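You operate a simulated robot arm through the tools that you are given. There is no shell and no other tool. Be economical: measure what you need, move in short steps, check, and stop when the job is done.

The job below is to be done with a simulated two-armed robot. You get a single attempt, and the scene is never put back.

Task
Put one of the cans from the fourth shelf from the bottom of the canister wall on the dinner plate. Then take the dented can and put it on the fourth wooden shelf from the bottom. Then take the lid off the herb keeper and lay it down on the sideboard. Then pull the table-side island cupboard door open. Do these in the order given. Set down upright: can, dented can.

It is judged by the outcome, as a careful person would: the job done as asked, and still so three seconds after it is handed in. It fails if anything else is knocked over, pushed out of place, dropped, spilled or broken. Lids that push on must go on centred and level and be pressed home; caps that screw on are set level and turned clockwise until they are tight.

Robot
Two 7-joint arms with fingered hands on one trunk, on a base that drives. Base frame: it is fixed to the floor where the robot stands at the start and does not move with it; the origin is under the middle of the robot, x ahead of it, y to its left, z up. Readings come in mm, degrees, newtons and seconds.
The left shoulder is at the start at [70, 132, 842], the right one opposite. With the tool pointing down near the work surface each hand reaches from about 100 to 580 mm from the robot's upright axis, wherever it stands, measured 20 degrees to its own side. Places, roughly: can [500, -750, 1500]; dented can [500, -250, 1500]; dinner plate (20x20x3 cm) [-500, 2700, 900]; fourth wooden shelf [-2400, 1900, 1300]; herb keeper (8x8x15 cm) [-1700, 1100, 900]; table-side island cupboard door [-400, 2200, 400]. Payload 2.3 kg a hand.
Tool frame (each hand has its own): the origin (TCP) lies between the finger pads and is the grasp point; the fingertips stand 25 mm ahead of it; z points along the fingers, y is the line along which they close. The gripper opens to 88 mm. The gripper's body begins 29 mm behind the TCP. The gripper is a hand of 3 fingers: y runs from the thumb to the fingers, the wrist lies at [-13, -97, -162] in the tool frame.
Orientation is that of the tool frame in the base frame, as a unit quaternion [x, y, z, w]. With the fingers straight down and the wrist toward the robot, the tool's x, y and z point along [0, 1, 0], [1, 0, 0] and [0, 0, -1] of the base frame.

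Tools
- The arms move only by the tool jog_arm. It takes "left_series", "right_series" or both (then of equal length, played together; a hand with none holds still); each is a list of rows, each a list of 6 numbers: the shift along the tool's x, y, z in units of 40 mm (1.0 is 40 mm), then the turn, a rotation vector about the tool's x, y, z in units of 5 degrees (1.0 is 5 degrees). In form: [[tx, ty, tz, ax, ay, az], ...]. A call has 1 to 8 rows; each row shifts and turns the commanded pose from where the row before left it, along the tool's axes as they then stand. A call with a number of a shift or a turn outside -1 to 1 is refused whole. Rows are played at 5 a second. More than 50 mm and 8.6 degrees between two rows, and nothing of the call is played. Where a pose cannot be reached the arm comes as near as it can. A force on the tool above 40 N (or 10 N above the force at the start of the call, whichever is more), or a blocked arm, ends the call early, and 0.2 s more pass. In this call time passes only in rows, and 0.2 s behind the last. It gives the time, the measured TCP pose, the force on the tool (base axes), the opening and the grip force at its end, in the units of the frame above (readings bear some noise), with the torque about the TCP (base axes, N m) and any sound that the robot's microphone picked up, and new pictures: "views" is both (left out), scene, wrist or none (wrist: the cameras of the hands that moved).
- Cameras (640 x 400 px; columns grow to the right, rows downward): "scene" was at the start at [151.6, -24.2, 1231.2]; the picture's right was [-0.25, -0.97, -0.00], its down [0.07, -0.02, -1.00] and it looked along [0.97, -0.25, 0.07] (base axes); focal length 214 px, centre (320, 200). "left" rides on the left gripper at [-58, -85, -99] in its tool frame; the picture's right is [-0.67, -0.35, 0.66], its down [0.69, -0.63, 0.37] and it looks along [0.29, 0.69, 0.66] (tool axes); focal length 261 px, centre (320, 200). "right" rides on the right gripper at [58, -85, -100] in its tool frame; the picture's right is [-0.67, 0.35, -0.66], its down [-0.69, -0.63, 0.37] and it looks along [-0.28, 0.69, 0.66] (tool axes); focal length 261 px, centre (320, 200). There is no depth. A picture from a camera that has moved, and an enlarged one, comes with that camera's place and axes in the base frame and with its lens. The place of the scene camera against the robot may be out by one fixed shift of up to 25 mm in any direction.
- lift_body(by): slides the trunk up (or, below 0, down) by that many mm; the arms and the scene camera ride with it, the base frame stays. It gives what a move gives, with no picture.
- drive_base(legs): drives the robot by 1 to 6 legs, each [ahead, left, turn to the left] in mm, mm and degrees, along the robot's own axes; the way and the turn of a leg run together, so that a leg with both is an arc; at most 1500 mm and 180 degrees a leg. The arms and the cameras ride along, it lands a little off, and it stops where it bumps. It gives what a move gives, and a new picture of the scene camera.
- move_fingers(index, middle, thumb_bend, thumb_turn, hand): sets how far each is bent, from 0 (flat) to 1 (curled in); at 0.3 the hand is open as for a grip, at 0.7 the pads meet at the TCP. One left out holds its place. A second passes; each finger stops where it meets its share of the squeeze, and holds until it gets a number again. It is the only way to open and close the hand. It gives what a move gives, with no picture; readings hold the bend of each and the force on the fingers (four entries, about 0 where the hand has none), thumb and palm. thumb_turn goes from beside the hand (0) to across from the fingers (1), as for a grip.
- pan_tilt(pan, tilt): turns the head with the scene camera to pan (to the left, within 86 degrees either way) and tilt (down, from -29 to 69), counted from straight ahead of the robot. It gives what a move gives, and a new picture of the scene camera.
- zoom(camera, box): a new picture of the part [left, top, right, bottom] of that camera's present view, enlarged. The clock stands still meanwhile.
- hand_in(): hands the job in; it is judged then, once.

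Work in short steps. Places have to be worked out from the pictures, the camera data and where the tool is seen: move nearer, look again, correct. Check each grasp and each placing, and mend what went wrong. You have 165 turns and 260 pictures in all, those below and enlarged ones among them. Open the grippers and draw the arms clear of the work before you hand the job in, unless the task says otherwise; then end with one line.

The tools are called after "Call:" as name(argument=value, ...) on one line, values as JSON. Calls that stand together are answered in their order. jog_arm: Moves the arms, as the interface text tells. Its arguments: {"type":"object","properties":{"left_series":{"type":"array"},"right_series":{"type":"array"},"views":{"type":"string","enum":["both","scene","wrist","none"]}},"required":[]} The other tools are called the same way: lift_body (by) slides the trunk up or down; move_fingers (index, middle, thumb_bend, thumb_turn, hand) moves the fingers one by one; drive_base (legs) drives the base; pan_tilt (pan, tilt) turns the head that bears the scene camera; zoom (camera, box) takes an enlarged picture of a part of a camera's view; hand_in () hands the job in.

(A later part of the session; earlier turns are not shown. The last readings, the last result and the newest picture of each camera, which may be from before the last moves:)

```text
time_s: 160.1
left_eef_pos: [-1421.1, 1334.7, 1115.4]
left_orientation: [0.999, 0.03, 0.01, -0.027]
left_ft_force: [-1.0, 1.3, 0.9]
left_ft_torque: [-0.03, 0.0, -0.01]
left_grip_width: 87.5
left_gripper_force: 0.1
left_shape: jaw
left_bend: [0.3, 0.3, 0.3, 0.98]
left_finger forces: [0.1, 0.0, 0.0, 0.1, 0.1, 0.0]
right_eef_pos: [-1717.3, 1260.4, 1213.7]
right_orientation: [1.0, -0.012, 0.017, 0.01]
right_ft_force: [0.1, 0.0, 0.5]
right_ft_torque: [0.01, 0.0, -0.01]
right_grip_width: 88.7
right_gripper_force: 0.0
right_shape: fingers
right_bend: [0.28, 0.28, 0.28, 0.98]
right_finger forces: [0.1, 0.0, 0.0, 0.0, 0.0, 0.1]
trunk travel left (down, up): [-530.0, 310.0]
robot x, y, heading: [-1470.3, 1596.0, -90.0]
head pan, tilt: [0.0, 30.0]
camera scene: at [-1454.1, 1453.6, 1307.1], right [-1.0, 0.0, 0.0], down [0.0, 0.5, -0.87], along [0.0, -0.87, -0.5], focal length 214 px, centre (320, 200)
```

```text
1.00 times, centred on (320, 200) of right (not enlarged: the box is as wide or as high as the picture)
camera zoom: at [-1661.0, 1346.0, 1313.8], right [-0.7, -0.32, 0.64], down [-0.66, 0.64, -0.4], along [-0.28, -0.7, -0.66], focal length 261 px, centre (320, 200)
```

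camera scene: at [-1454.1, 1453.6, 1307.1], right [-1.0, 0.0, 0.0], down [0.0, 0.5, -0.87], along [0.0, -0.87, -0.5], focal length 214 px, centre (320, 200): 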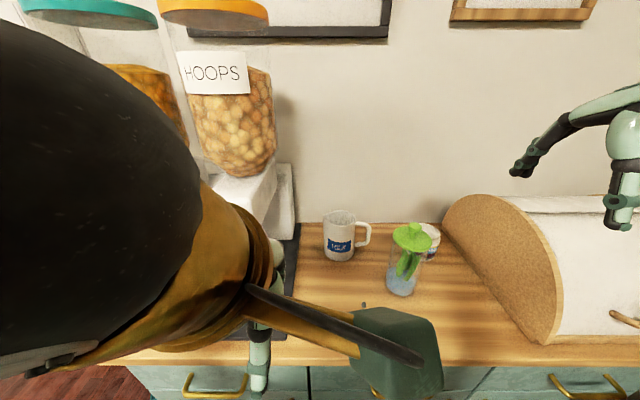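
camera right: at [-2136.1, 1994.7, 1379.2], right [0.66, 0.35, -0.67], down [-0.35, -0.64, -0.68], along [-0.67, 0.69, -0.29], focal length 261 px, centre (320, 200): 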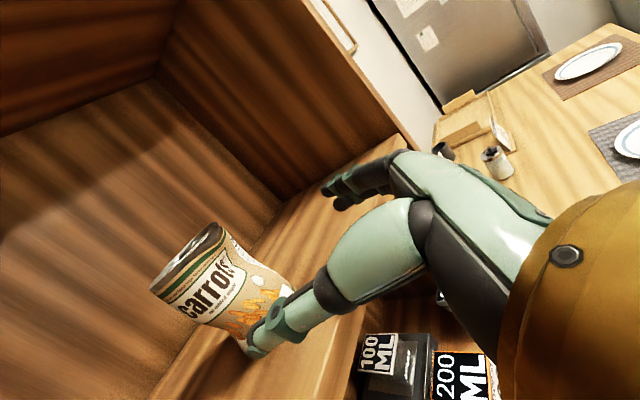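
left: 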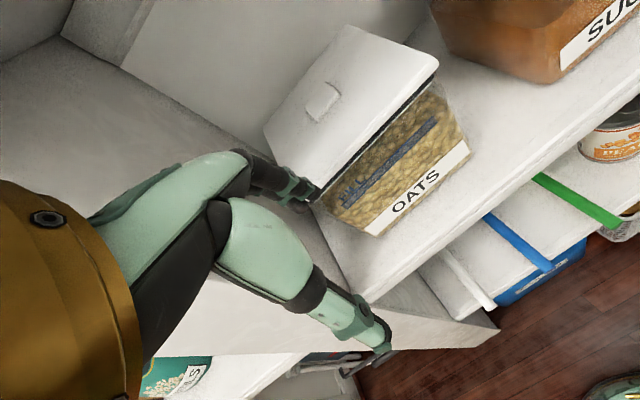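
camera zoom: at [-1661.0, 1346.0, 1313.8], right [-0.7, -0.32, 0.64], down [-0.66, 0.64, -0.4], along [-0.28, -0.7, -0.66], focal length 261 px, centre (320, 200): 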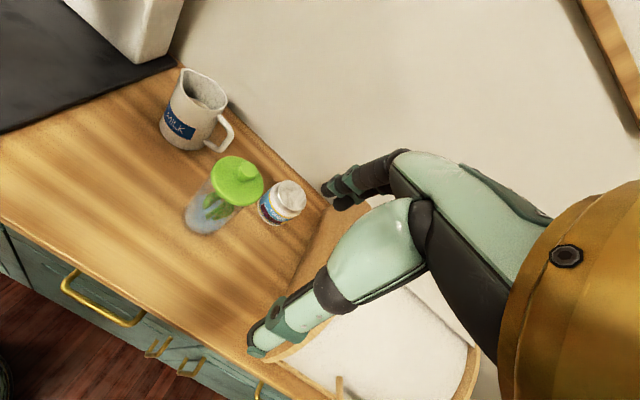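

Wrist view puts the lid at ≈(-1665, 1128). I move above it at height 1214 and level the hand.

Call:
jog_arm(right_series=[[0.45, 0.8, 0, 0.23, -0.39, 0], [0.45, 0.8, 0, 0, 0, 0], [0.4, 0.8, 0, 0, 0, 0], [0, 0.7, 0, 0, 0, 0]], views="both")

```text
time_s: 161.1
left_eef_pos: [-1421.3, 1332.9, 1116.3]
left_orientation: [0.999, 0.03, 0.011, -0.028]
left_ft_force: [-0.4, -0.1, 0.0]
left_ft_torque: [-0.03, -0.02, -0.03]
left_grip_width: 87.5
left_gripper_force: 0.0
left_shape: jaw
left_bend: [0.3, 0.3, 0.3, 0.98]
left_finger forces: [0.1, 0.0, 0.0, 0.0, 0.0, 0.0]
right_eef_pos: [-1673.6, 1180.0, 1174.9]
right_orientation: [1.0, -0.012, 0.001, -0.001]
right_ft_force: [0.0, 0.0, 0.8]
right_ft_torque: [0.05, -0.04, 0.01]
right_grip_width: 88.7
right_gripper_force: 0.2
right_shape: fingers
right_bend: [0.28, 0.28, 0.28, 0.98]
right_finger forces: [0.1, 0.1, 0.0, 0.0, 0.0, 0.0]
right hand out of reach, approached as far as the arm can: row 1, 2, 3, 4
trunk travel left (down, up): [-530.0, 310.0]
robot x, y, heading: [-1469.6, 1592.1, -90.0]
head pan, tilt: [0.0, 30.0]
camera scene: at [-1454.6, 1452.1, 1306.9], right [-1.0, 0.0, 0.0], down [0.0, 0.5, -0.87], along [0.0, -0.87, -0.5], focal length 214 px, centre (320, 200)
camera right: at [-1613.8, 1263.7, 1274.6], right [-0.68, -0.33, 0.65], down [-0.67, 0.64, -0.37], along [-0.3, -0.69, -0.66], focal length 261 px, centre (320, 200)
```

scene: 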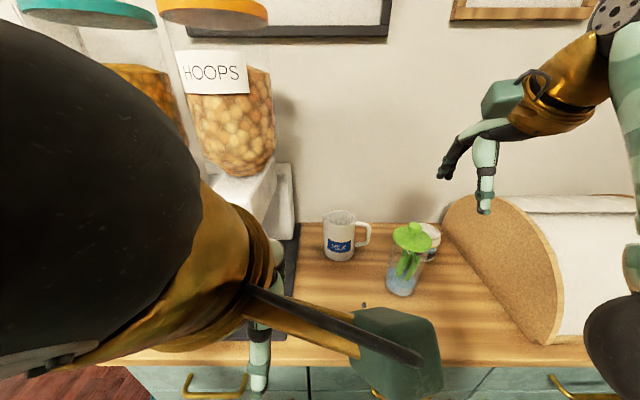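
right: 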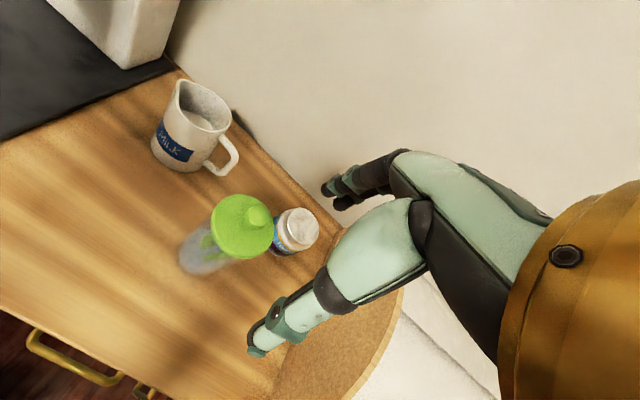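

The arm hit its reach limit here (hand too high). I raise the trunk 60 and see where the hand settles.

Call:
lift_body(by=60)

Call:
jog_arm(right_series=[[0, 0.6, 0.4, 0, 0, 0], [0.2, 0.7, 0.4, 0, 0, 0]], views="wrist")

```text
time_s: 162.1
left_eef_pos: [-1420.7, 1334.0, 1174.8]
left_orientation: [0.999, 0.03, 0.01, -0.027]
left_ft_force: [0.6, 0.1, 0.1]
left_ft_torque: [0.02, -0.02, -0.01]
left_grip_width: 87.9
left_gripper_force: 0.1
left_shape: jaw
left_bend: [0.3, 0.3, 0.3, 0.98]
left_finger forces: [0.1, 0.0, 0.1, 0.1, 0.0, 0.0]
right_eef_pos: [-1672.5, 1179.7, 1235.5]
right_orientation: [1.0, -0.012, 0.0, -0.001]
right_ft_force: [0.0, -0.6, -1.1]
right_ft_torque: [0.02, 0.01, 0.01]
right_grip_width: 89.0
right_gripper_force: 0.1
right_shape: fingers
right_bend: [0.28, 0.28, 0.28, 0.98]
right_finger forces: [0.0, 0.0, 0.1, 0.0, 0.0, 0.0]
trunk travel left (down, up): [-590.0, 250.0]
robot x, y, heading: [-1468.7, 1592.2, -90.0]
head pan, tilt: [0.0, 30.0]
```

```text
time_s: 162.7
left_eef_pos: [-1420.2, 1332.1, 1174.6]
left_orientation: [0.999, 0.031, 0.01, -0.028]
left_ft_force: [-0.4, -0.2, -0.1]
left_ft_torque: [0.04, -0.02, -0.02]
left_grip_width: 87.8
left_gripper_force: 0.0
left_shape: jaw
left_bend: [0.3, 0.3, 0.3, 0.98]
left_finger forces: [0.0, 0.1, 0.0, 0.1, 0.0, 0.0]
right_eef_pos: [-1661.0, 1129.6, 1198.0]
right_orientation: [1.0, -0.012, 0.0, -0.001]
right_ft_force: [0.7, 0.3, 0.2]
right_ft_torque: [-0.01, 0.01, -0.01]
right_grip_width: 88.5
right_gripper_force: 0.0
right_shape: fingers
right_bend: [0.28, 0.28, 0.28, 0.98]
right_finger forces: [0.0, 0.0, 0.0, 0.0, 0.0, 0.0]
right hand out of reach, approached as far as the arm can: row 2
trunk travel left (down, up): [-590.0, 250.0]
robot x, y, heading: [-1466.1, 1595.7, -89.6]
head pan, tilt: [0.0, 30.0]
camera right: at [-1602.0, 1215.2, 1297.0], right [-0.68, -0.33, 0.65], down [-0.67, 0.65, -0.37], along [-0.3, -0.69, -0.66], focal length 261 px, centre (320, 200)
```

right: 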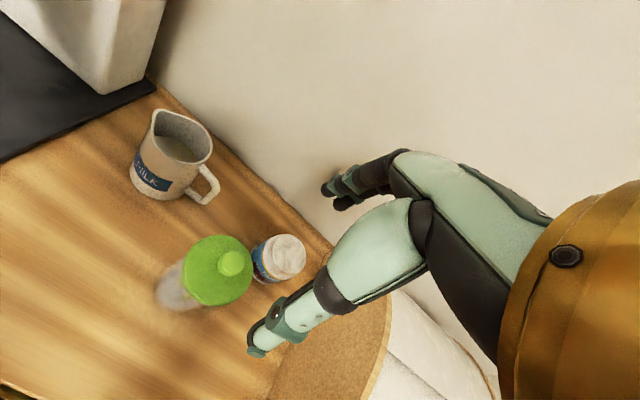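

Three rays agree: lid centre ≈(-1667, 1094), z≈990 (lower than the scene camera suggested). I descend to z≈1095 above it.

Call:
jog_arm(right_series=[[-0.1, 0.2, 0.9, 0, 0, 0], [-0.1, 0.35, 0.9, 0, 0, 0], [0, 0.35, 0.8, 0, 0, 0]], views="both")

```text
time_s: 163.5
left_eef_pos: [-1420.6, 1332.2, 1174.6]
left_orientation: [0.999, 0.03, 0.009, -0.028]
left_ft_force: [-0.6, -0.7, -0.1]
left_ft_torque: [0.01, 0.03, -0.04]
left_grip_width: 87.7
left_gripper_force: 0.0
left_shape: jaw
left_bend: [0.3, 0.3, 0.3, 0.98]
left_finger forces: [0.0, 0.1, 0.1, 0.0, 0.0, 0.0]
right_eef_pos: [-1672.0, 1064.6, 1119.3]
right_orientation: [1.0, -0.01, 0.001, -0.002]
right_ft_force: [-0.2, 0.0, 0.2]
right_ft_torque: [-0.01, 0.0, 0.0]
right_grip_width: 88.6
right_gripper_force: 0.0
right_shape: fingers
right_bend: [0.28, 0.28, 0.28, 0.98]
right_finger forces: [0.1, 0.0, 0.0, 0.0, 0.0, 0.0]
right hand out of reach, approached as far as the arm can: row 1, 2, 3
trunk travel left (down, up): [-590.0, 250.0]
robot x, y, heading: [-1469.9, 1594.1, -89.7]
head pan, tilt: [0.0, 30.0]
camera scene: at [-1453.7, 1451.8, 1366.9], right [-1.0, 0.0, 0.0], down [0.0, 0.5, -0.87], along [0.0, -0.87, -0.5], focal length 214 px, centre (320, 200)
camera right: at [-1612.0, 1149.5, 1219.0], right [-0.68, -0.34, 0.65], down [-0.67, 0.65, -0.36], along [-0.3, -0.69, -0.66], focal length 261 px, centre (320, 200)
```

scene: 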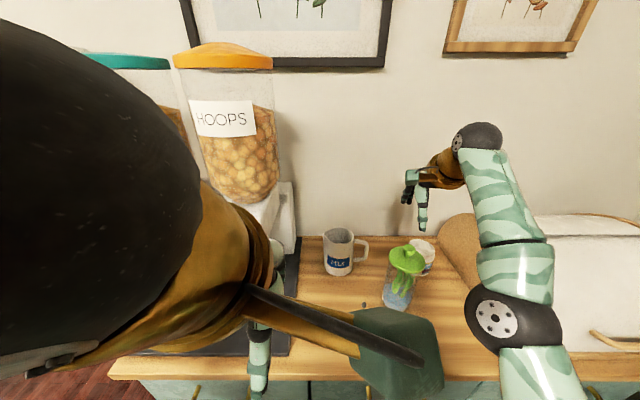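
right: 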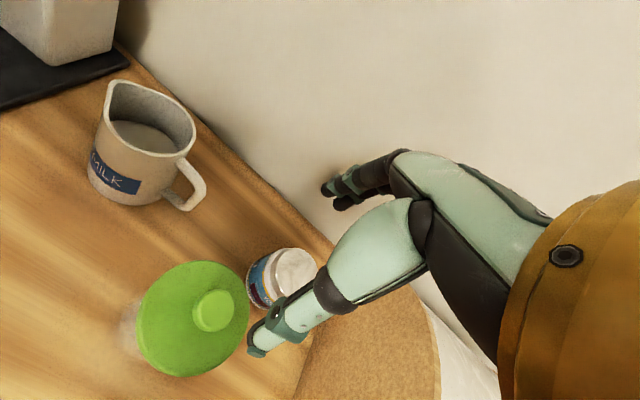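

Too far ahead by 35 mm. I come back over the knob (≈(-1668,1099)) and lower to about 1075.

Call:
jog_arm(right_series=[[0.1, -0.85, 0, 0, 0, 0], [0, 0, 0.6, 0, 0, 0], [0, 0, 0.5, 0, 0, 0]], views="both")

```text
time_s: 164.3
left_eef_pos: [-1421.2, 1332.8, 1176.3]
left_orientation: [0.999, 0.03, 0.01, -0.027]
left_ft_force: [-0.6, -0.5, 0.3]
left_ft_torque: [0.01, -0.02, 0.02]
left_grip_width: 87.7
left_gripper_force: 0.0
left_shape: jaw
left_bend: [0.3, 0.3, 0.3, 0.98]
left_finger forces: [0.1, 0.1, 0.1, 0.0, 0.0, 0.0]
right_eef_pos: [-1671.0, 1057.0, 1107.8]
right_orientation: [1.0, -0.012, 0.0, -0.001]
right_ft_force: [-0.9, 0.1, -0.8]
right_ft_torque: [0.01, 0.0, -0.01]
right_grip_width: 88.7
right_gripper_force: 0.1
right_shape: fingers
right_bend: [0.28, 0.28, 0.28, 0.98]
right_finger forces: [0.1, 0.0, 0.0, 0.0, 0.1, 0.0]
right hand out of reach, approached as far as the arm can: row 1, 2, 3
trunk travel left (down, up): [-590.0, 250.0]
robot x, y, heading: [-1470.6, 1599.7, -90.0]
head pan, tilt: [0.0, 30.0]
camera scene: at [-1453.8, 1451.9, 1366.9], right [-1.0, 0.0, 0.0], down [0.0, 0.5, -0.87], along [0.0, -0.87, -0.5], focal length 214 px, centre (320, 200)
camera right: at [-1612.2, 1142.0, 1207.7], right [-0.68, -0.34, 0.65], down [-0.67, 0.65, -0.36], along [-0.3, -0.69, -0.66], focal length 261 px, centre (320, 200)
```

scene: 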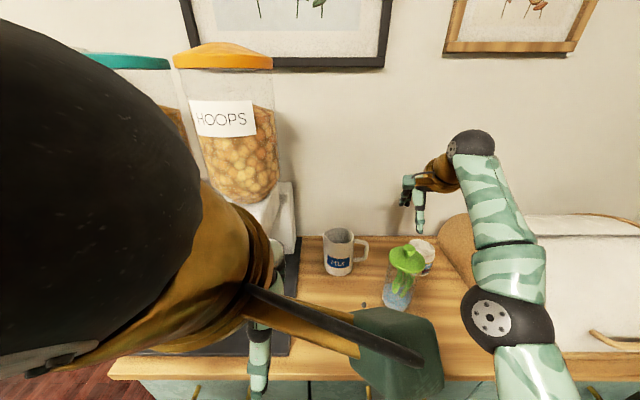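
right: 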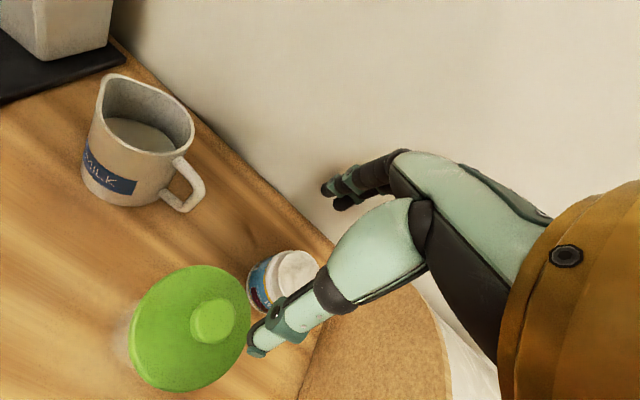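

The right arm is folded in an awkward elbow-low branch that can't go lower. I back the base off 350 to free it and re-pose the arm.

Call:
drive_base(legs=[[-350, 0, 0]])

Call:
jog_arm(right_series=[[-1, -0.5, -0.5, 0, 0, 0], [-1, -0.5, -0.5, 0, 0, 0], [-0.7, -1, -0.5, 0, 0, 0], [0, -1, -0.5, 0, 0, 0], [0, -1, 0, 0, 0, 0], [0, -1, 0, 0, 0, 0]], views="scene")

```text
time_s: 166.6
left_eef_pos: [-1420.4, 1680.4, 1174.2]
left_orientation: [0.999, 0.032, 0.009, -0.029]
left_ft_force: [-1.1, -0.7, 0.4]
left_ft_torque: [-0.01, 0.02, -0.02]
left_grip_width: 87.6
left_gripper_force: 0.1
left_shape: jaw
left_bend: [0.3, 0.3, 0.3, 0.98]
left_finger forces: [0.0, 0.1, 0.1, 0.0, 0.0, 0.0]
right_eef_pos: [-1670.1, 1403.9, 1107.9]
right_orientation: [1.0, -0.011, 0.0, -0.001]
right_ft_force: [0.3, -0.6, -0.3]
right_ft_torque: [0.04, 0.02, 0.05]
right_grip_width: 88.5
right_gripper_force: 0.1
right_shape: fingers
right_bend: [0.28, 0.28, 0.28, 0.98]
right_finger forces: [0.1, 0.0, 0.0, 0.1, 0.1, 0.0]
trunk travel left (down, up): [-590.0, 250.0]
robot x, y, heading: [-1470.0, 1942.2, -89.7]
head pan, tilt: [0.0, 30.0]
camera scene: at [-1454.5, 1799.1, 1366.8], right [-1.0, 0.0, 0.0], down [0.0, 0.5, -0.87], along [0.0, -0.87, -0.5], focal length 214 px, centre (320, 200)
```

scene: 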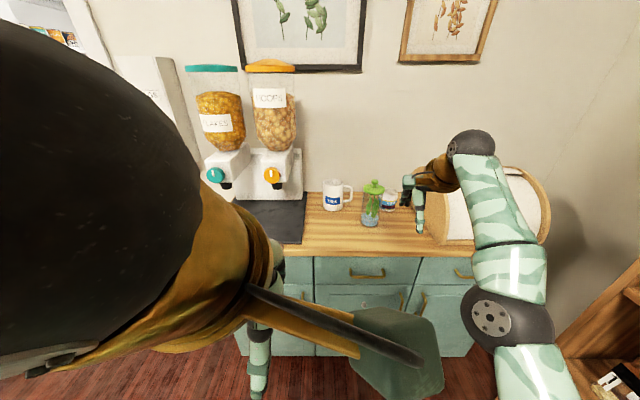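

```text
refused: row 3 steps farther than a row can; nothing moved
```

I keep each row within the step limit: back 181, right 82, up 81.

Call:
jog_arm(right_series=[[-0.7, 0, -0.9, 0, 0, 0], [-0.7, -0.3, -0.9, 0, 0, 0], [-0.65, -0.9, -0.2, 0, 0, 0], [0, -1, 0, 0, 0, 0], [0, -1, 0, 0, 0, 0], [0, -1, 0, 0, 0, 0], [0, -0.3, 0, 0, 0, 0]], views="scene")

```text
time_s: 168.2
left_eef_pos: [-1421.4, 1680.7, 1176.1]
left_orientation: [0.999, 0.03, 0.011, -0.027]
left_ft_force: [0.7, 0.2, 0.6]
left_ft_torque: [0.0, 0.01, 0.01]
left_grip_width: 87.6
left_gripper_force: 0.0
left_shape: jaw
left_bend: [0.3, 0.3, 0.3, 0.98]
left_finger forces: [0.1, 0.0, 0.0, 0.0, 0.1, 0.0]
right_eef_pos: [-1754.0, 1553.5, 1235.2]
right_orientation: [1.0, -0.009, 0.001, -0.004]
right_ft_force: [-0.2, 1.1, 0.6]
right_ft_torque: [0.01, 0.0, -0.03]
right_grip_width: 88.8
right_gripper_force: 0.0
right_shape: fingers
right_bend: [0.28, 0.28, 0.28, 0.98]
right_finger forces: [0.1, 0.0, 0.0, 0.1, 0.1, 0.0]
right hand out of reach, approached as far as the arm can: row 1, 2, 3, 4, 5, 6, 7
trunk travel left (down, up): [-590.0, 250.0]
robot x, y, heading: [-1474.2, 1943.2, -90.0]
head pan, tilt: [0.0, 30.0]
camera scene: at [-1454.4, 1800.1, 1366.9], right [-1.0, 0.0, 0.0], down [0.0, 0.5, -0.87], along [0.0, -0.87, -0.5], focal length 214 px, centre (320, 200)
```

scene: 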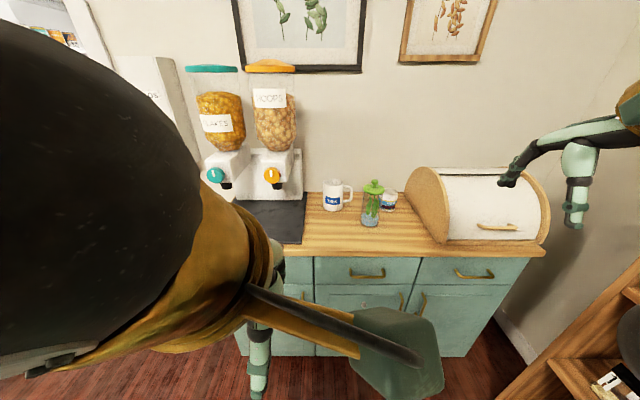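

The elbow is still in the wrong branch. I undo it by the known path: turn the hand forward at the start-like position, then turn it down again.

Call:
jog_arm(right_series=[[0, 0, 0, -0.9897, 0.9897, 0.9897], [0, 0, 0, -0.9897, 0.9897, 0.9897], [0, 0, 0, -0.9897, 0.9897, 0.9897], [0, 0, 0, -0.9897, 0.9897, 0.9897], [0, 0, 0, -0.9897, 0.9897, 0.9897], [0, 0, 0, -0.9897, 0.9897, 0.9897], [0, 0, 0, -0.9897, 0.9897, 0.9897]], views="none")

Call:
jog_arm(right_series=[[0, 0, 0, -0.9897, 0.9897, 0.9897], [0, 0, 0, -0.9897, 0.9897, 0.9897], [0, 0, 0, -0.9897, 0.9897, 0.9897], [0, 0, 0, -0.9897, 0.9897, 0.9897], [0, 0, 0, -0.9897, 0.9897, 0.9897], [0, 0, 0, -0.9897, 0.9897, 0.9897], [0, 0, 0, -0.9897, 0.9897, 0.9897]], views="scene")

```text
time_s: 169.8
left_eef_pos: [-1421.8, 1681.5, 1174.9]
left_orientation: [0.999, 0.031, 0.01, -0.027]
left_ft_force: [-0.6, 0.0, -0.6]
left_ft_torque: [-0.02, 0.03, -0.03]
left_grip_width: 87.7
left_gripper_force: 0.0
left_shape: jaw
left_bend: [0.3, 0.3, 0.3, 0.98]
left_finger forces: [0.0, 0.0, 0.0, 0.1, 0.0, 0.0]
right_eef_pos: [-1787.9, 1500.2, 1331.6]
right_orientation: [0.875, -0.286, 0.275, 0.276]
right_ft_force: [0.3, -1.1, -0.4]
right_ft_torque: [0.0, -0.02, 0.04]
right_grip_width: 88.8
right_gripper_force: 0.0
right_shape: fingers
right_bend: [0.28, 0.28, 0.28, 0.98]
right_finger forces: [0.1, 0.0, 0.1, 0.0, 0.1, 0.1]
right hand out of reach, approached as far as the arm can: row 1, 2, 3, 4, 5, 6, 7
trunk travel left (down, up): [-590.0, 250.0]
robot x, y, heading: [-1471.7, 1946.2, -89.8]
head pan, tilt: [0.0, 30.0]
```

```text
time_s: 171.4
left_eef_pos: [-1423.2, 1680.3, 1175.6]
left_orientation: [0.999, 0.031, 0.01, -0.028]
left_ft_force: [-0.4, 0.3, -0.1]
left_ft_torque: [0.02, 0.02, 0.0]
left_grip_width: 87.5
left_gripper_force: 0.1
left_shape: jaw
left_bend: [0.3, 0.3, 0.3, 0.98]
left_finger forces: [0.0, 0.0, 0.0, 0.1, 0.0, 0.1]
right_eef_pos: [-1807.3, 1459.5, 1401.4]
right_orientation: [0.516, -0.499, 0.488, 0.497]
right_ft_force: [0.3, -0.6, -0.5]
right_ft_torque: [0.0, -0.02, -0.01]
right_grip_width: 88.6
right_gripper_force: 0.0
right_shape: fingers
right_bend: [0.28, 0.28, 0.28, 0.98]
right_finger forces: [0.1, 0.0, 0.0, 0.1, 0.0, 0.2]
right hand out of reach, approached as far as the arm can: row 1, 2, 3, 4, 5, 6, 7
trunk travel left (down, up): [-590.0, 250.0]
robot x, y, heading: [-1473.8, 1943.9, -90.0]
head pan, tilt: [0.0, 30.0]
camera scene: at [-1454.0, 1799.8, 1366.9], right [-1.0, 0.0, 0.0], down [0.0, 0.5, -0.87], along [0.0, -0.87, -0.5], focal length 214 px, centre (320, 200)
```

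scene: 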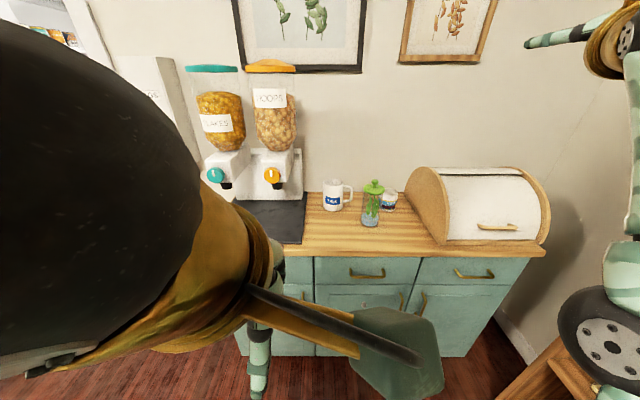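

Now I bring it back/down to the start-like location with hand forward.

Call:
jog_arm(right_series=[[-0.76, -0.18, -0.46, 0, 0, 0], [-0.76, -0.18, -0.46, 0, 0, 0], [-0.76, -0.18, -0.46, 0, 0, 0], [-0.76, -0.18, -0.46, 0, 0, 0], [-0.76, -0.18, -0.46, 0, 0, 0], [-0.76, -0.18, -0.46, 0, 0, 0], [-0.76, -0.18, -0.46, 0, 0, 0]], views="scene")

```text
time_s: 173.0
left_eef_pos: [-1421.3, 1680.6, 1175.8]
left_orientation: [0.999, 0.031, 0.01, -0.027]
left_ft_force: [-0.3, 0.2, -0.8]
left_ft_torque: [-0.02, -0.05, 0.01]
left_grip_width: 87.8
left_gripper_force: 0.0
left_shape: jaw
left_bend: [0.3, 0.3, 0.3, 0.98]
left_finger forces: [0.0, 0.0, 0.1, 0.0, 0.0, 0.0]
right_eef_pos: [-1806.9, 1458.4, 1401.9]
right_orientation: [0.517, -0.499, 0.487, 0.496]
right_ft_force: [-0.5, -0.4, 0.3]
right_ft_torque: [-0.01, -0.03, 0.0]
right_grip_width: 88.7
right_gripper_force: 0.1
right_shape: fingers
right_bend: [0.28, 0.28, 0.28, 0.98]
right_finger forces: [0.1, 0.1, 0.1, 0.0, 0.1, 0.1]
right hand out of reach, approached as far as the arm can: row 1, 2, 3, 4, 5, 6, 7
trunk travel left (down, up): [-590.0, 250.0]
robot x, y, heading: [-1472.5, 1943.1, -89.9]
head pan, tilt: [0.0, 30.0]
camera scene: at [-1454.5, 1800.2, 1366.9], right [-1.0, 0.0, 0.0], down [0.0, 0.5, -0.87], along [0.0, -0.87, -0.5], focal length 214 px, centre (320, 200)
```

scene: 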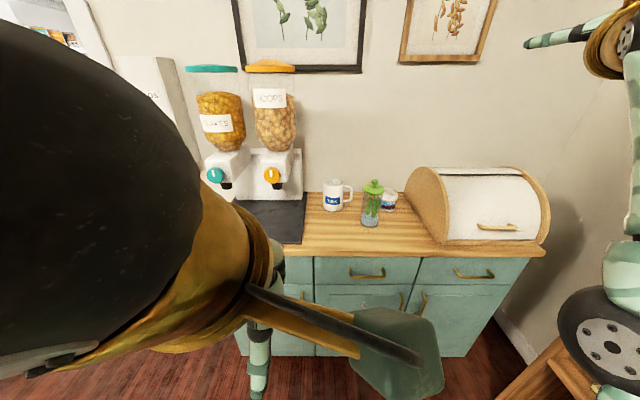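

It won't retract from here. I try extending forward first to get off the limit, then down.

Call:
jog_arm(right_series=[[0, 0, 0.8, 0, 0, 0], [0, 0, 0.8, 0, 0, 0], [-0.5, 0.5, 0, 0, 0, 0], [-0.8, 0.5, 0, 0, 0, 0], [-0.8, 0.5, 0, 0, 0, 0], [-0.8, 0, -0.3, 0, 0, 0]], views="scene")

```text
time_s: 174.4
left_eef_pos: [-1421.6, 1681.1, 1175.7]
left_orientation: [0.999, 0.03, 0.009, -0.027]
left_ft_force: [0.4, -0.5, 0.7]
left_ft_torque: [-0.01, 0.02, -0.01]
left_grip_width: 87.6
left_gripper_force: 0.1
left_shape: jaw
left_bend: [0.3, 0.3, 0.3, 0.98]
left_finger forces: [0.0, 0.0, 0.0, 0.1, 0.0, 0.1]
right_eef_pos: [-1890.3, 1383.2, 1306.8]
right_orientation: [0.517, -0.5, 0.487, 0.496]
right_ft_force: [0.1, -0.2, -0.1]
right_ft_torque: [0.05, -0.01, -0.01]
right_grip_width: 88.8
right_gripper_force: 0.1
right_shape: fingers
right_bend: [0.28, 0.28, 0.28, 0.98]
right_finger forces: [0.0, 0.1, 0.0, 0.0, 0.1, 0.0]
right hand out of reach, approached as far as the arm can: row 1, 2, 3, 4, 5, 6
trunk travel left (down, up): [-590.0, 250.0]
robot x, y, heading: [-1469.1, 1942.5, -89.8]
head pan, tilt: [0.0, 30.0]
camera scene: at [-1455.0, 1799.8, 1366.9], right [-1.0, 0.0, 0.0], down [0.0, 0.5, -0.87], along [0.0, -0.87, -0.5], focal length 214 px, centre (320, 200)
```

scene: 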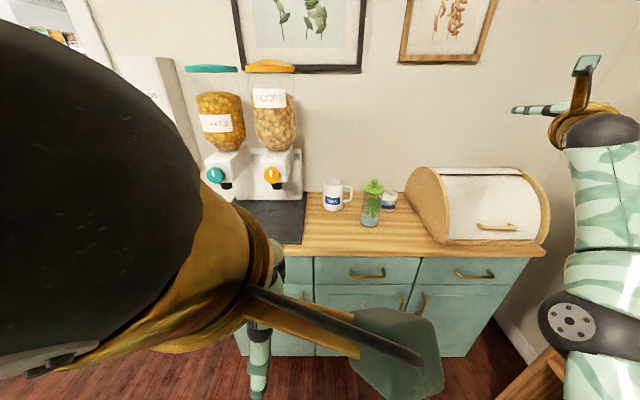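

I'll use the left arm instead, which is in its clean start-like branch; I test whether it reaches down to z≈1030 here in free space.

Call:
jog_arm(left_series=[[0, 1, 0, 0, 0, 0], [0, 1, 0, 0, 0, 0], [0, 1, 0, 0, 0, 0], [0, 0.5, 0.8, 0, 0, 0], [0, 0.5, 1, 0, 0, 0], [0, 0, 1, 0, 0, 0], [0, 0, 1, 0, 0, 0]], views="scene")

```text
time_s: 176.0
left_eef_pos: [-1407.9, 1528.9, 1013.8]
left_orientation: [0.999, 0.031, 0.008, -0.027]
left_ft_force: [0.6, 0.1, 0.1]
left_ft_torque: [0.01, 0.02, 0.01]
left_grip_width: 87.8
left_gripper_force: 0.0
left_shape: jaw
left_bend: [0.3, 0.3, 0.3, 0.98]
left_finger forces: [0.0, 0.0, 0.0, 0.0, 0.0, 0.1]
right_eef_pos: [-1889.2, 1384.1, 1308.1]
right_orientation: [0.517, -0.499, 0.487, 0.497]
right_ft_force: [-0.2, 0.3, -0.3]
right_ft_torque: [0.03, 0.0, 0.0]
right_grip_width: 89.0
right_gripper_force: 0.0
right_shape: fingers
right_bend: [0.28, 0.28, 0.28, 0.98]
right_finger forces: [0.0, 0.1, 0.0, 0.0, 0.0, 0.0]
trunk travel left (down, up): [-590.0, 250.0]
robot x, y, heading: [-1472.6, 1940.8, -89.8]
head pan, tilt: [0.0, 30.0]
camera scene: at [-1454.3, 1799.6, 1366.9], right [-1.0, 0.0, 0.0], down [0.0, 0.5, -0.87], along [0.0, -0.87, -0.5], focal length 214 px, centre (320, 200)
```

scene: 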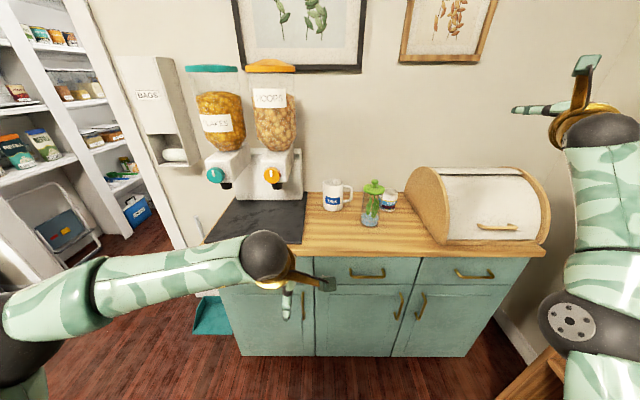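

The left arm reaches well. I raise the trunk 150 (keeping the right elbow above the bread box), level the left hand, and drive to bring the keeper in front of it.

Call:
lift_body(by=150)

Call:
jog_arm(left_series=[[0, 0, 0, -0.62, -0.16, 0], [0, 0.4, 0, 0, 0, 0.7]], views="none")

Call:
drive_base(legs=[[0, -262, 0], [345, 0, 0]])

Call:
zoom(camera="left", box=[0, 0, 640, 400])

```text
time_s: 177.7
left_eef_pos: [-1409.6, 1528.3, 1163.5]
left_orientation: [0.999, 0.031, 0.009, -0.028]
left_ft_force: [0.5, -0.2, 0.9]
left_ft_torque: [0.03, 0.0, -0.03]
left_grip_width: 87.4
left_gripper_force: 0.1
left_shape: jaw
left_bend: [0.3, 0.3, 0.3, 0.98]
left_finger forces: [0.0, 0.0, 0.0, 0.0, 0.0, 0.0]
right_eef_pos: [-1889.2, 1384.5, 1459.0]
right_orientation: [0.517, -0.499, 0.488, 0.496]
right_ft_force: [0.2, 0.3, 0.3]
right_ft_torque: [0.01, 0.0, -0.04]
right_grip_width: 88.6
right_gripper_force: 0.0
right_shape: fingers
right_bend: [0.28, 0.28, 0.28, 0.98]
right_finger forces: [0.0, 0.0, 0.0, 0.0, 0.1, 0.0]
trunk travel left (down, up): [-740.0, 100.0]
robot x, y, heading: [-1476.3, 1940.4, -89.5]
head pan, tilt: [0.0, 30.0]
```

```text
time_s: 178.3
left_eef_pos: [-1407.5, 1511.7, 1163.4]
left_orientation: [1.0, 0.0, 0.004, -0.001]
left_ft_force: [1.1, 0.5, 0.7]
left_ft_torque: [0.0, -0.02, 0.0]
left_grip_width: 87.9
left_gripper_force: 0.0
left_shape: jaw
left_bend: [0.3, 0.3, 0.3, 0.98]
left_finger forces: [0.0, 0.0, 0.0, 0.0, 0.0, 0.0]
right_eef_pos: [-1888.8, 1384.5, 1458.4]
right_orientation: [0.516, -0.5, 0.487, 0.497]
right_ft_force: [0.0, -1.0, 0.0]
right_ft_torque: [-0.02, -0.03, -0.01]
right_grip_width: 88.8
right_gripper_force: 0.1
right_shape: fingers
right_bend: [0.28, 0.28, 0.28, 0.98]
right_finger forces: [0.0, 0.1, 0.1, 0.1, 0.1, 0.1]
trunk travel left (down, up): [-740.0, 100.0]
robot x, y, heading: [-1474.5, 1941.6, -90.0]
head pan, tilt: [0.0, 30.0]
```

```text
time_s: 182.1
left_eef_pos: [-1659.8, 1167.1, 1164.2]
left_orientation: [1.0, 0.006, 0.004, 0.001]
left_ft_force: [0.3, 0.1, 0.4]
left_ft_torque: [0.0, 0.02, 0.0]
left_grip_width: 87.7
left_gripper_force: 0.1
left_shape: jaw
left_bend: [0.3, 0.3, 0.3, 0.98]
left_finger forces: [0.0, 0.0, 0.0, 0.0, 0.0, 0.0]
right_eef_pos: [-2140.5, 1035.2, 1458.7]
right_orientation: [0.519, -0.496, 0.49, 0.494]
right_ft_force: [-0.4, -1.1, -0.4]
right_ft_torque: [-0.03, 0.02, 0.03]
right_grip_width: 88.6
right_gripper_force: 0.0
right_shape: fingers
right_bend: [0.28, 0.28, 0.28, 0.98]
right_finger forces: [0.0, 0.0, 0.0, 0.1, 0.0, 0.0]
trunk travel left (down, up): [-740.0, 100.0]
robot x, y, heading: [-1727.4, 1595.7, -89.4]
head pan, tilt: [0.0, 30.0]
camera scene: at [-1709.5, 1454.7, 1517.2], right [-1.0, -0.01, 0.0], down [-0.01, 0.5, -0.87], along [0.01, -0.87, -0.5], focal length 214 px, centre (320, 200)
```

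scene: 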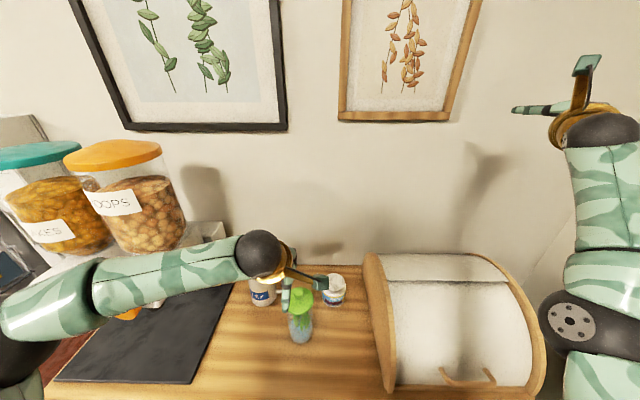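

```text
1.00 times, centred on (320, 200) of left (not enlarged: the box is as wide or as high as the picture)
camera zoom: at [-1718.0, 1252.0, 1262.9], right [-0.67, 0.34, -0.66], down [0.68, 0.64, -0.36], along [0.3, -0.69, -0.66], focal length 261 px, centre (320, 200)
```

zoom: 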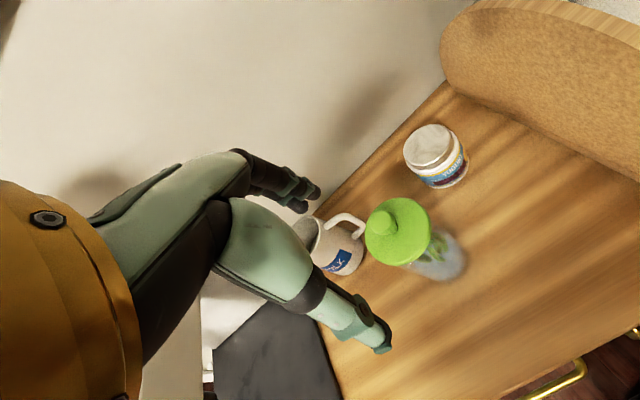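

The left camera confirms the lid at (-1663, 1097). I go above the knob at z≈1085.

Call:
jog_arm(left_series=[[-0.1, 0.85, 0.3, 0, 0, 0], [0, 0.85, 0.6, 0, 0, 0], [0, 0, 0.9, 0, 0, 0]], views="wrist")

Call:
zoom(camera="scene", box=[220, 230, 380, 330])

```text
time_s: 182.9
left_eef_pos: [-1661.0, 1098.6, 1089.5]
left_orientation: [1.0, 0.007, 0.004, 0.001]
left_ft_force: [-0.9, -0.2, -0.5]
left_ft_torque: [0.02, 0.0, -0.01]
left_grip_width: 87.7
left_gripper_force: 0.1
left_shape: jaw
left_bend: [0.3, 0.3, 0.3, 0.98]
left_finger forces: [0.1, 0.0, 0.1, 0.0, 0.0, 0.1]
right_eef_pos: [-2137.7, 1032.7, 1458.3]
right_orientation: [0.52, -0.497, 0.49, 0.493]
right_ft_force: [0.5, -0.5, 0.8]
right_ft_torque: [-0.01, -0.01, -0.04]
right_grip_width: 88.5
right_gripper_force: 0.1
right_shape: fingers
right_bend: [0.28, 0.28, 0.28, 0.98]
right_finger forces: [0.0, 0.0, 0.1, 0.0, 0.1, 0.0]
trunk travel left (down, up): [-740.0, 100.0]
robot x, y, heading: [-1728.0, 1591.9, -88.9]
head pan, tilt: [0.0, 30.0]
camera left: at [-1719.4, 1183.4, 1188.4], right [-0.67, 0.34, -0.66], down [0.68, 0.64, -0.36], along [0.3, -0.69, -0.66], focal length 261 px, centre (320, 200)
```

left: 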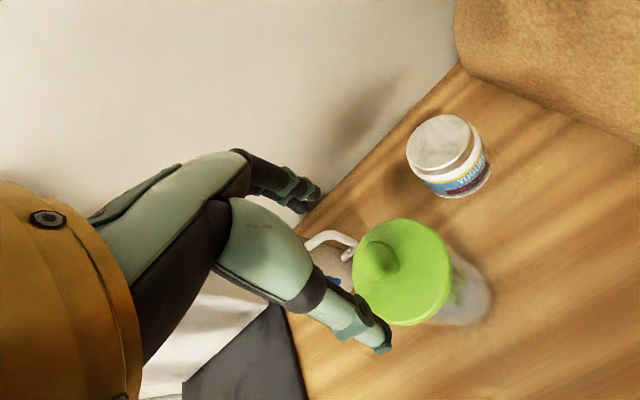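

```text
4.00 times, centred on (300, 280) of scene
camera zoom: at [-1709.0, 1451.6, 1516.9], right [-1.0, -0.01, 0.0], down [-0.01, 0.5, -0.87], along [0.01, -0.87, -0.5], focal length 858 px, centre (400, -120)
```

zoom: 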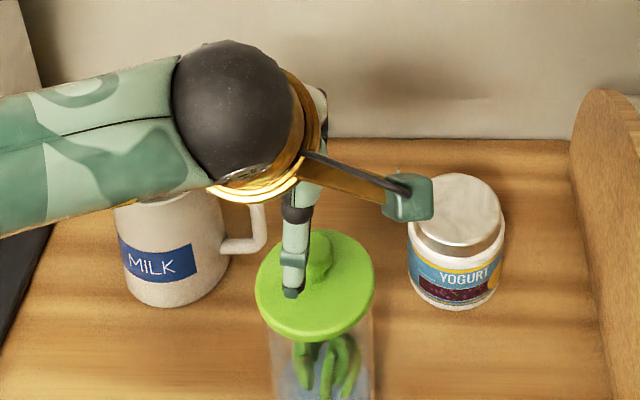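

Centred on the knob (x -1664, y 1099; knob top z≈1032). I lower 45 mm and look.

Call:
jog_arm(left_series=[[-0.05, 0, 0.6, 0, 0, 0], [0, 0, 0.5, 0, 0, 0]], views="wrist")

Call:
zoom(camera="scene", box=[240, 245, 368, 325])

```text
time_s: 183.5
left_eef_pos: [-1663.2, 1098.2, 1046.5]
left_orientation: [1.0, 0.006, 0.004, -0.001]
left_ft_force: [0.4, 0.7, 0.4]
left_ft_torque: [0.02, -0.03, 0.04]
left_grip_width: 88.0
left_gripper_force: 0.1
left_shape: jaw
left_bend: [0.3, 0.3, 0.3, 0.98]
left_finger forces: [0.0, 0.0, 0.1, 0.1, 0.1, 0.1]
right_eef_pos: [-2139.5, 1033.2, 1457.3]
right_orientation: [0.519, -0.497, 0.49, 0.494]
right_ft_force: [-0.3, -0.6, -0.3]
right_ft_torque: [-0.01, 0.0, 0.0]
right_grip_width: 88.6
right_gripper_force: 0.0
right_shape: fingers
right_bend: [0.28, 0.28, 0.28, 0.98]
right_finger forces: [0.0, 0.1, 0.0, 0.1, 0.0, 0.0]
trunk travel left (down, up): [-740.0, 100.0]
robot x, y, heading: [-1728.7, 1597.8, -89.0]
head pan, tilt: [0.0, 30.0]
camera left: at [-1721.8, 1182.8, 1145.1], right [-0.67, 0.34, -0.66], down [0.68, 0.64, -0.36], along [0.3, -0.69, -0.66], focal length 261 px, centre (320, 200)
```

left: 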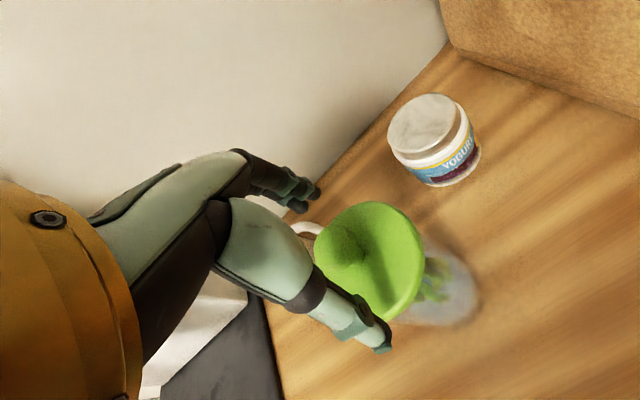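

```text
5.00 times, centred on (304, 285) of scene
camera zoom: at [-1709.5, 1451.4, 1516.9], right [-1.0, -0.01, 0.0], down [-0.01, 0.5, -0.87], along [0.01, -0.87, -0.5], focal length 1072 px, centre (400, -225)
```

zoom: 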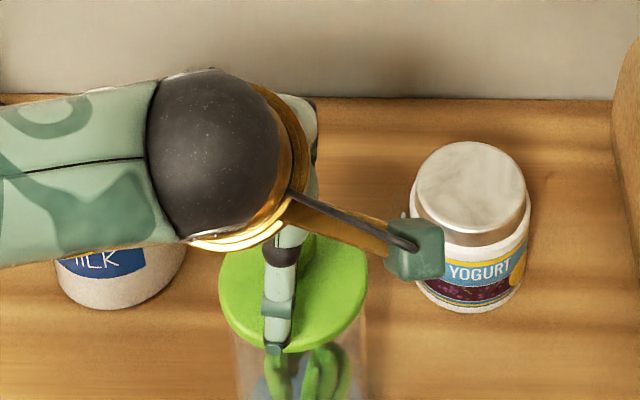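

The knob top is about 35 mm below the TCP, lid plate ≈ z 988. I lower 24 mm (tips just above the plate).

Call:
jog_arm(left_series=[[0, 0.05, 0.3, 0, 0, 0], [0, 0.05, 0.3, 0, 0, 0]], views="wrist")

Call:
zoom(camera="scene", box=[256, 250, 352, 310])

```text
time_s: 184.1
left_eef_pos: [-1663.1, 1094.6, 1024.1]
left_orientation: [1.0, 0.006, 0.005, 0.0]
left_ft_force: [-0.5, -1.1, 0.6]
left_ft_torque: [0.04, -0.01, 0.04]
left_grip_width: 87.9
left_gripper_force: 0.1
left_shape: jaw
left_bend: [0.3, 0.3, 0.29, 0.98]
left_finger forces: [0.0, 0.0, 0.0, 0.0, 0.8, 0.1]
right_eef_pos: [-2139.7, 1033.2, 1458.1]
right_orientation: [0.52, -0.497, 0.489, 0.494]
right_ft_force: [-0.2, 0.9, 0.3]
right_ft_torque: [-0.01, 0.0, 0.01]
right_grip_width: 88.5
right_gripper_force: 0.1
right_shape: fingers
right_bend: [0.28, 0.28, 0.28, 0.98]
right_finger forces: [0.0, 0.0, 0.1, 0.0, 0.0, 0.0]
trunk travel left (down, up): [-740.0, 100.0]
robot x, y, heading: [-1729.6, 1593.2, -89.3]
head pan, tilt: [0.0, 30.0]
camera left: at [-1721.3, 1178.3, 1122.4], right [-0.67, 0.34, -0.66], down [0.68, 0.64, -0.36], along [0.3, -0.69, -0.66], focal length 261 px, centre (320, 200)
```

left: 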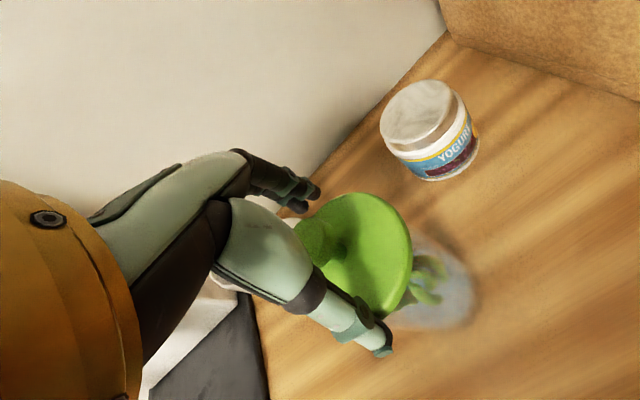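

```text
6.67 times, centred on (304, 280) of scene
camera zoom: at [-1709.5, 1452.2, 1517.0], right [-1.0, -0.01, 0.0], down [-0.01, 0.5, -0.87], along [0.01, -0.87, -0.5], focal length 1430 px, centre (427, -333)
```

zoom: 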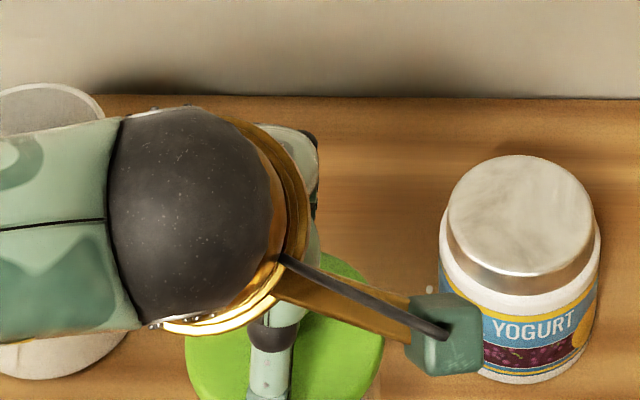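

The thumb just brushes the near rim: the 80 mm lid fits between thumb and fingers. I'll grip the lid by its rim: shift 5 mm back to centre, lower 12 mm.

Call:
jog_arm(left_series=[[0, -0.12, 0, 0, 0, 0], [0, 0, 0.15, 0, 0, 0], [0, 0, 0.15, 0, 0, 0]], views="wrist")

```text
time_s: 184.9
left_eef_pos: [-1663.3, 1100.3, 1012.1]
left_orientation: [1.0, 0.006, 0.003, 0.0]
left_ft_force: [-0.3, 0.9, 2.0]
left_ft_torque: [0.08, -0.01, -0.01]
left_grip_width: 88.2
left_gripper_force: 0.0
left_shape: jaw
left_bend: [0.3, 0.3, 0.29, 0.98]
left_finger forces: [0.1, 0.0, 0.1, 0.1, 1.3, 0.0]
right_eef_pos: [-2140.5, 1033.7, 1459.1]
right_orientation: [0.519, -0.496, 0.49, 0.494]
right_ft_force: [-0.4, -0.1, 0.2]
right_ft_torque: [0.03, -0.01, -0.01]
right_grip_width: 88.6
right_gripper_force: 0.2
right_shape: fingers
right_bend: [0.28, 0.28, 0.28, 0.98]
right_finger forces: [0.0, 0.0, 0.0, 0.0, 0.0, 0.0]
trunk travel left (down, up): [-740.0, 100.0]
robot x, y, heading: [-1728.0, 1597.5, -89.2]
head pan, tilt: [0.0, 30.0]
camera left: at [-1721.8, 1183.6, 1110.7], right [-0.67, 0.34, -0.66], down [0.68, 0.64, -0.36], along [0.3, -0.69, -0.66], focal length 261 px, centre (320, 200)
```

left: 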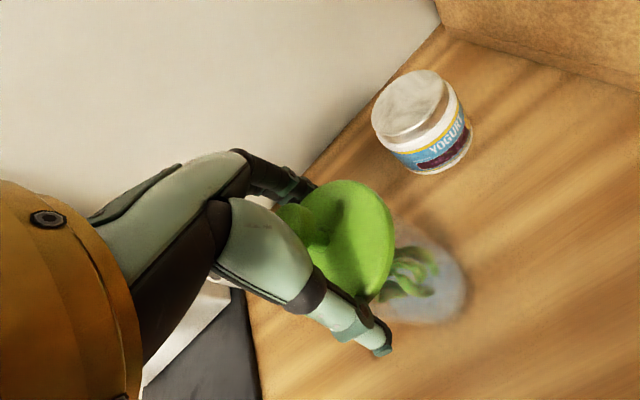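

Light contact only. I close on the rim.

Call:
move_fingers(hand="left", index=0.5, middle=0.5, thumb_bend=0.5)

Call:
zoom(camera="left", box=[160, 100, 480, 300])

Call:
zoom(camera="scene", box=[240, 250, 368, 330])

```text
time_s: 185.9
left_eef_pos: [-1661.9, 1100.5, 1013.1]
left_orientation: [1.0, 0.007, 0.003, 0.0]
left_ft_force: [0.7, -1.0, 9.0]
left_ft_torque: [0.02, 0.0, 0.02]
left_grip_width: 76.1
left_gripper_force: 16.7
left_shape: fingers
left_bend: [0.35, 0.44, 0.35, 0.97]
left_finger forces: [11.9, 5.2, 0.0, 0.0, 16.8, 0.1]
right_eef_pos: [-2140.8, 1033.9, 1458.5]
right_orientation: [0.519, -0.497, 0.49, 0.494]
right_ft_force: [0.0, 0.1, -0.9]
right_ft_torque: [-0.01, -0.01, 0.0]
right_grip_width: 88.8
right_gripper_force: 0.1
right_shape: fingers
right_bend: [0.28, 0.28, 0.28, 0.98]
right_finger forces: [0.0, 0.0, 0.0, 0.0, 0.1, 0.0]
trunk travel left (down, up): [-740.0, 100.0]
robot x, y, heading: [-1727.4, 1592.6, -89.2]
head pan, tilt: [0.0, 30.0]
```

```text
2.00 times, centred on (320, 200) of left
camera zoom: at [-1721.5, 1184.3, 1111.2], right [-0.67, 0.34, -0.66], down [0.68, 0.64, -0.36], along [0.3, -0.69, -0.66], focal length 521 px, centre (320, 200)
```

zoom: 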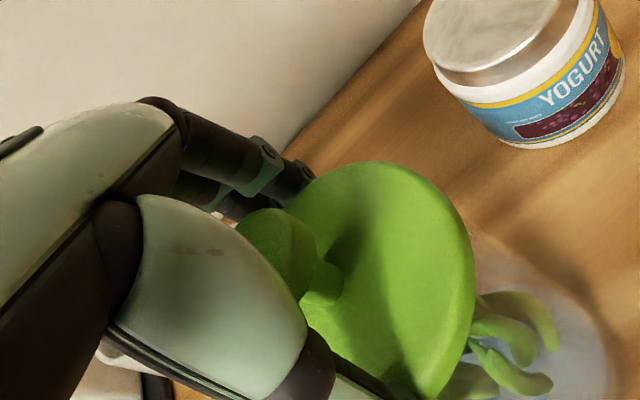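

```text
5.00 times, centred on (304, 290) of scene
camera zoom: at [-1709.3, 1454.0, 1517.2], right [-1.0, -0.01, 0.0], down [-0.01, 0.5, -0.87], along [0.01, -0.87, -0.5], focal length 1072 px, centre (400, -250)
```

zoom: 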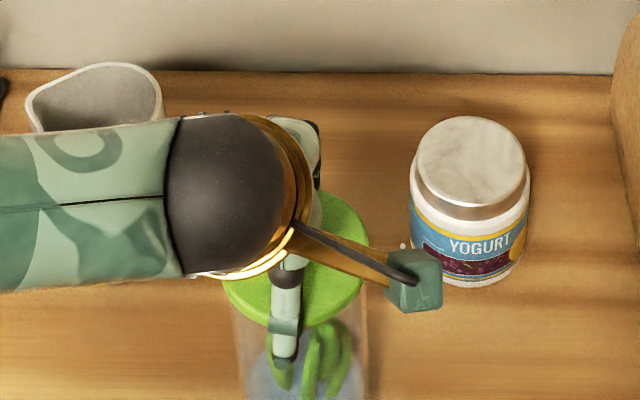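

Gripped at 76 mm. I tighten a little and lift 10 mm to feel the lid.

Call:
move_fingers(hand="left", index=0.6, middle=0.6, thumb_bend=0.6)

Call:
jog_arm(left_series=[[0, 0, -0.12, 0, 0, 0], [0, 0, -0.13, 0, 0, 0]], views="wrist")

```text
time_s: 186.9
left_eef_pos: [-1662.9, 1099.1, 1013.6]
left_orientation: [1.0, 0.006, 0.004, 0.001]
left_ft_force: [2.0, -4.1, 11.0]
left_ft_torque: [-0.12, -0.02, -0.01]
left_grip_width: 74.1
left_gripper_force: 20.7
left_shape: fingers
left_bend: [0.37, 0.47, 0.34, 0.96]
left_finger forces: [13.0, 9.0, 0.0, 0.0, 19.2, 0.0]
right_eef_pos: [-2138.5, 1033.8, 1459.7]
right_orientation: [0.519, -0.496, 0.49, 0.494]
right_ft_force: [-0.3, 0.3, 0.4]
right_ft_torque: [0.01, -0.03, -0.03]
right_grip_width: 88.5
right_gripper_force: 0.0
right_shape: fingers
right_bend: [0.28, 0.28, 0.28, 0.98]
right_finger forces: [0.1, 0.0, 0.1, 0.0, 0.1, 0.0]
trunk travel left (down, up): [-740.0, 100.0]
robot x, y, heading: [-1726.6, 1597.1, -89.0]
head pan, tilt: [0.0, 30.0]
```

```text
time_s: 187.5
left_eef_pos: [-1664.5, 1098.8, 1020.5]
left_orientation: [1.0, 0.005, 0.004, -0.002]
left_ft_force: [0.2, -1.1, -3.3]
left_ft_torque: [-0.01, 0.01, 0.01]
left_grip_width: 73.9
left_gripper_force: 18.1
left_shape: fingers
left_bend: [0.37, 0.5, 0.35, 0.96]
left_finger forces: [12.1, 6.2, 0.0, 0.1, 17.8, 0.1]
right_eef_pos: [-2140.6, 1031.8, 1456.4]
right_orientation: [0.52, -0.497, 0.49, 0.493]
right_ft_force: [-0.6, 0.1, 0.7]
right_ft_torque: [0.03, 0.03, 0.01]
right_grip_width: 88.7
right_gripper_force: 0.1
right_shape: fingers
right_bend: [0.28, 0.28, 0.28, 0.98]
right_finger forces: [0.0, 0.0, 0.1, 0.1, 0.0, 0.0]
trunk travel left (down, up): [-740.0, 100.0]
robot x, y, heading: [-1729.3, 1592.2, -89.2]
head pan, tilt: [0.0, 30.0]
heard: snap
camera left: at [-1722.5, 1182.7, 1119.4], right [-0.67, 0.34, -0.66], down [0.68, 0.64, -0.36], along [0.3, -0.69, -0.66], focal length 261 px, centre (320, 200)
```

left: 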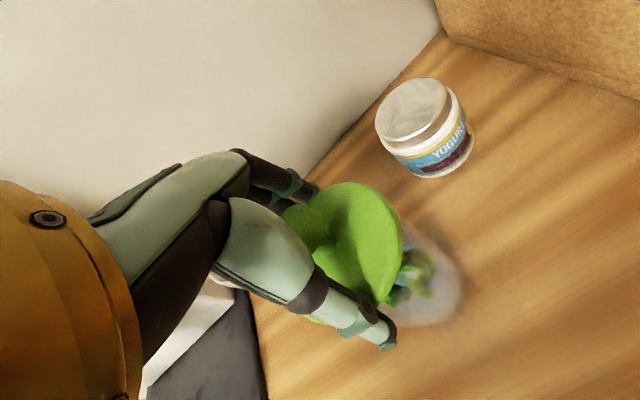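

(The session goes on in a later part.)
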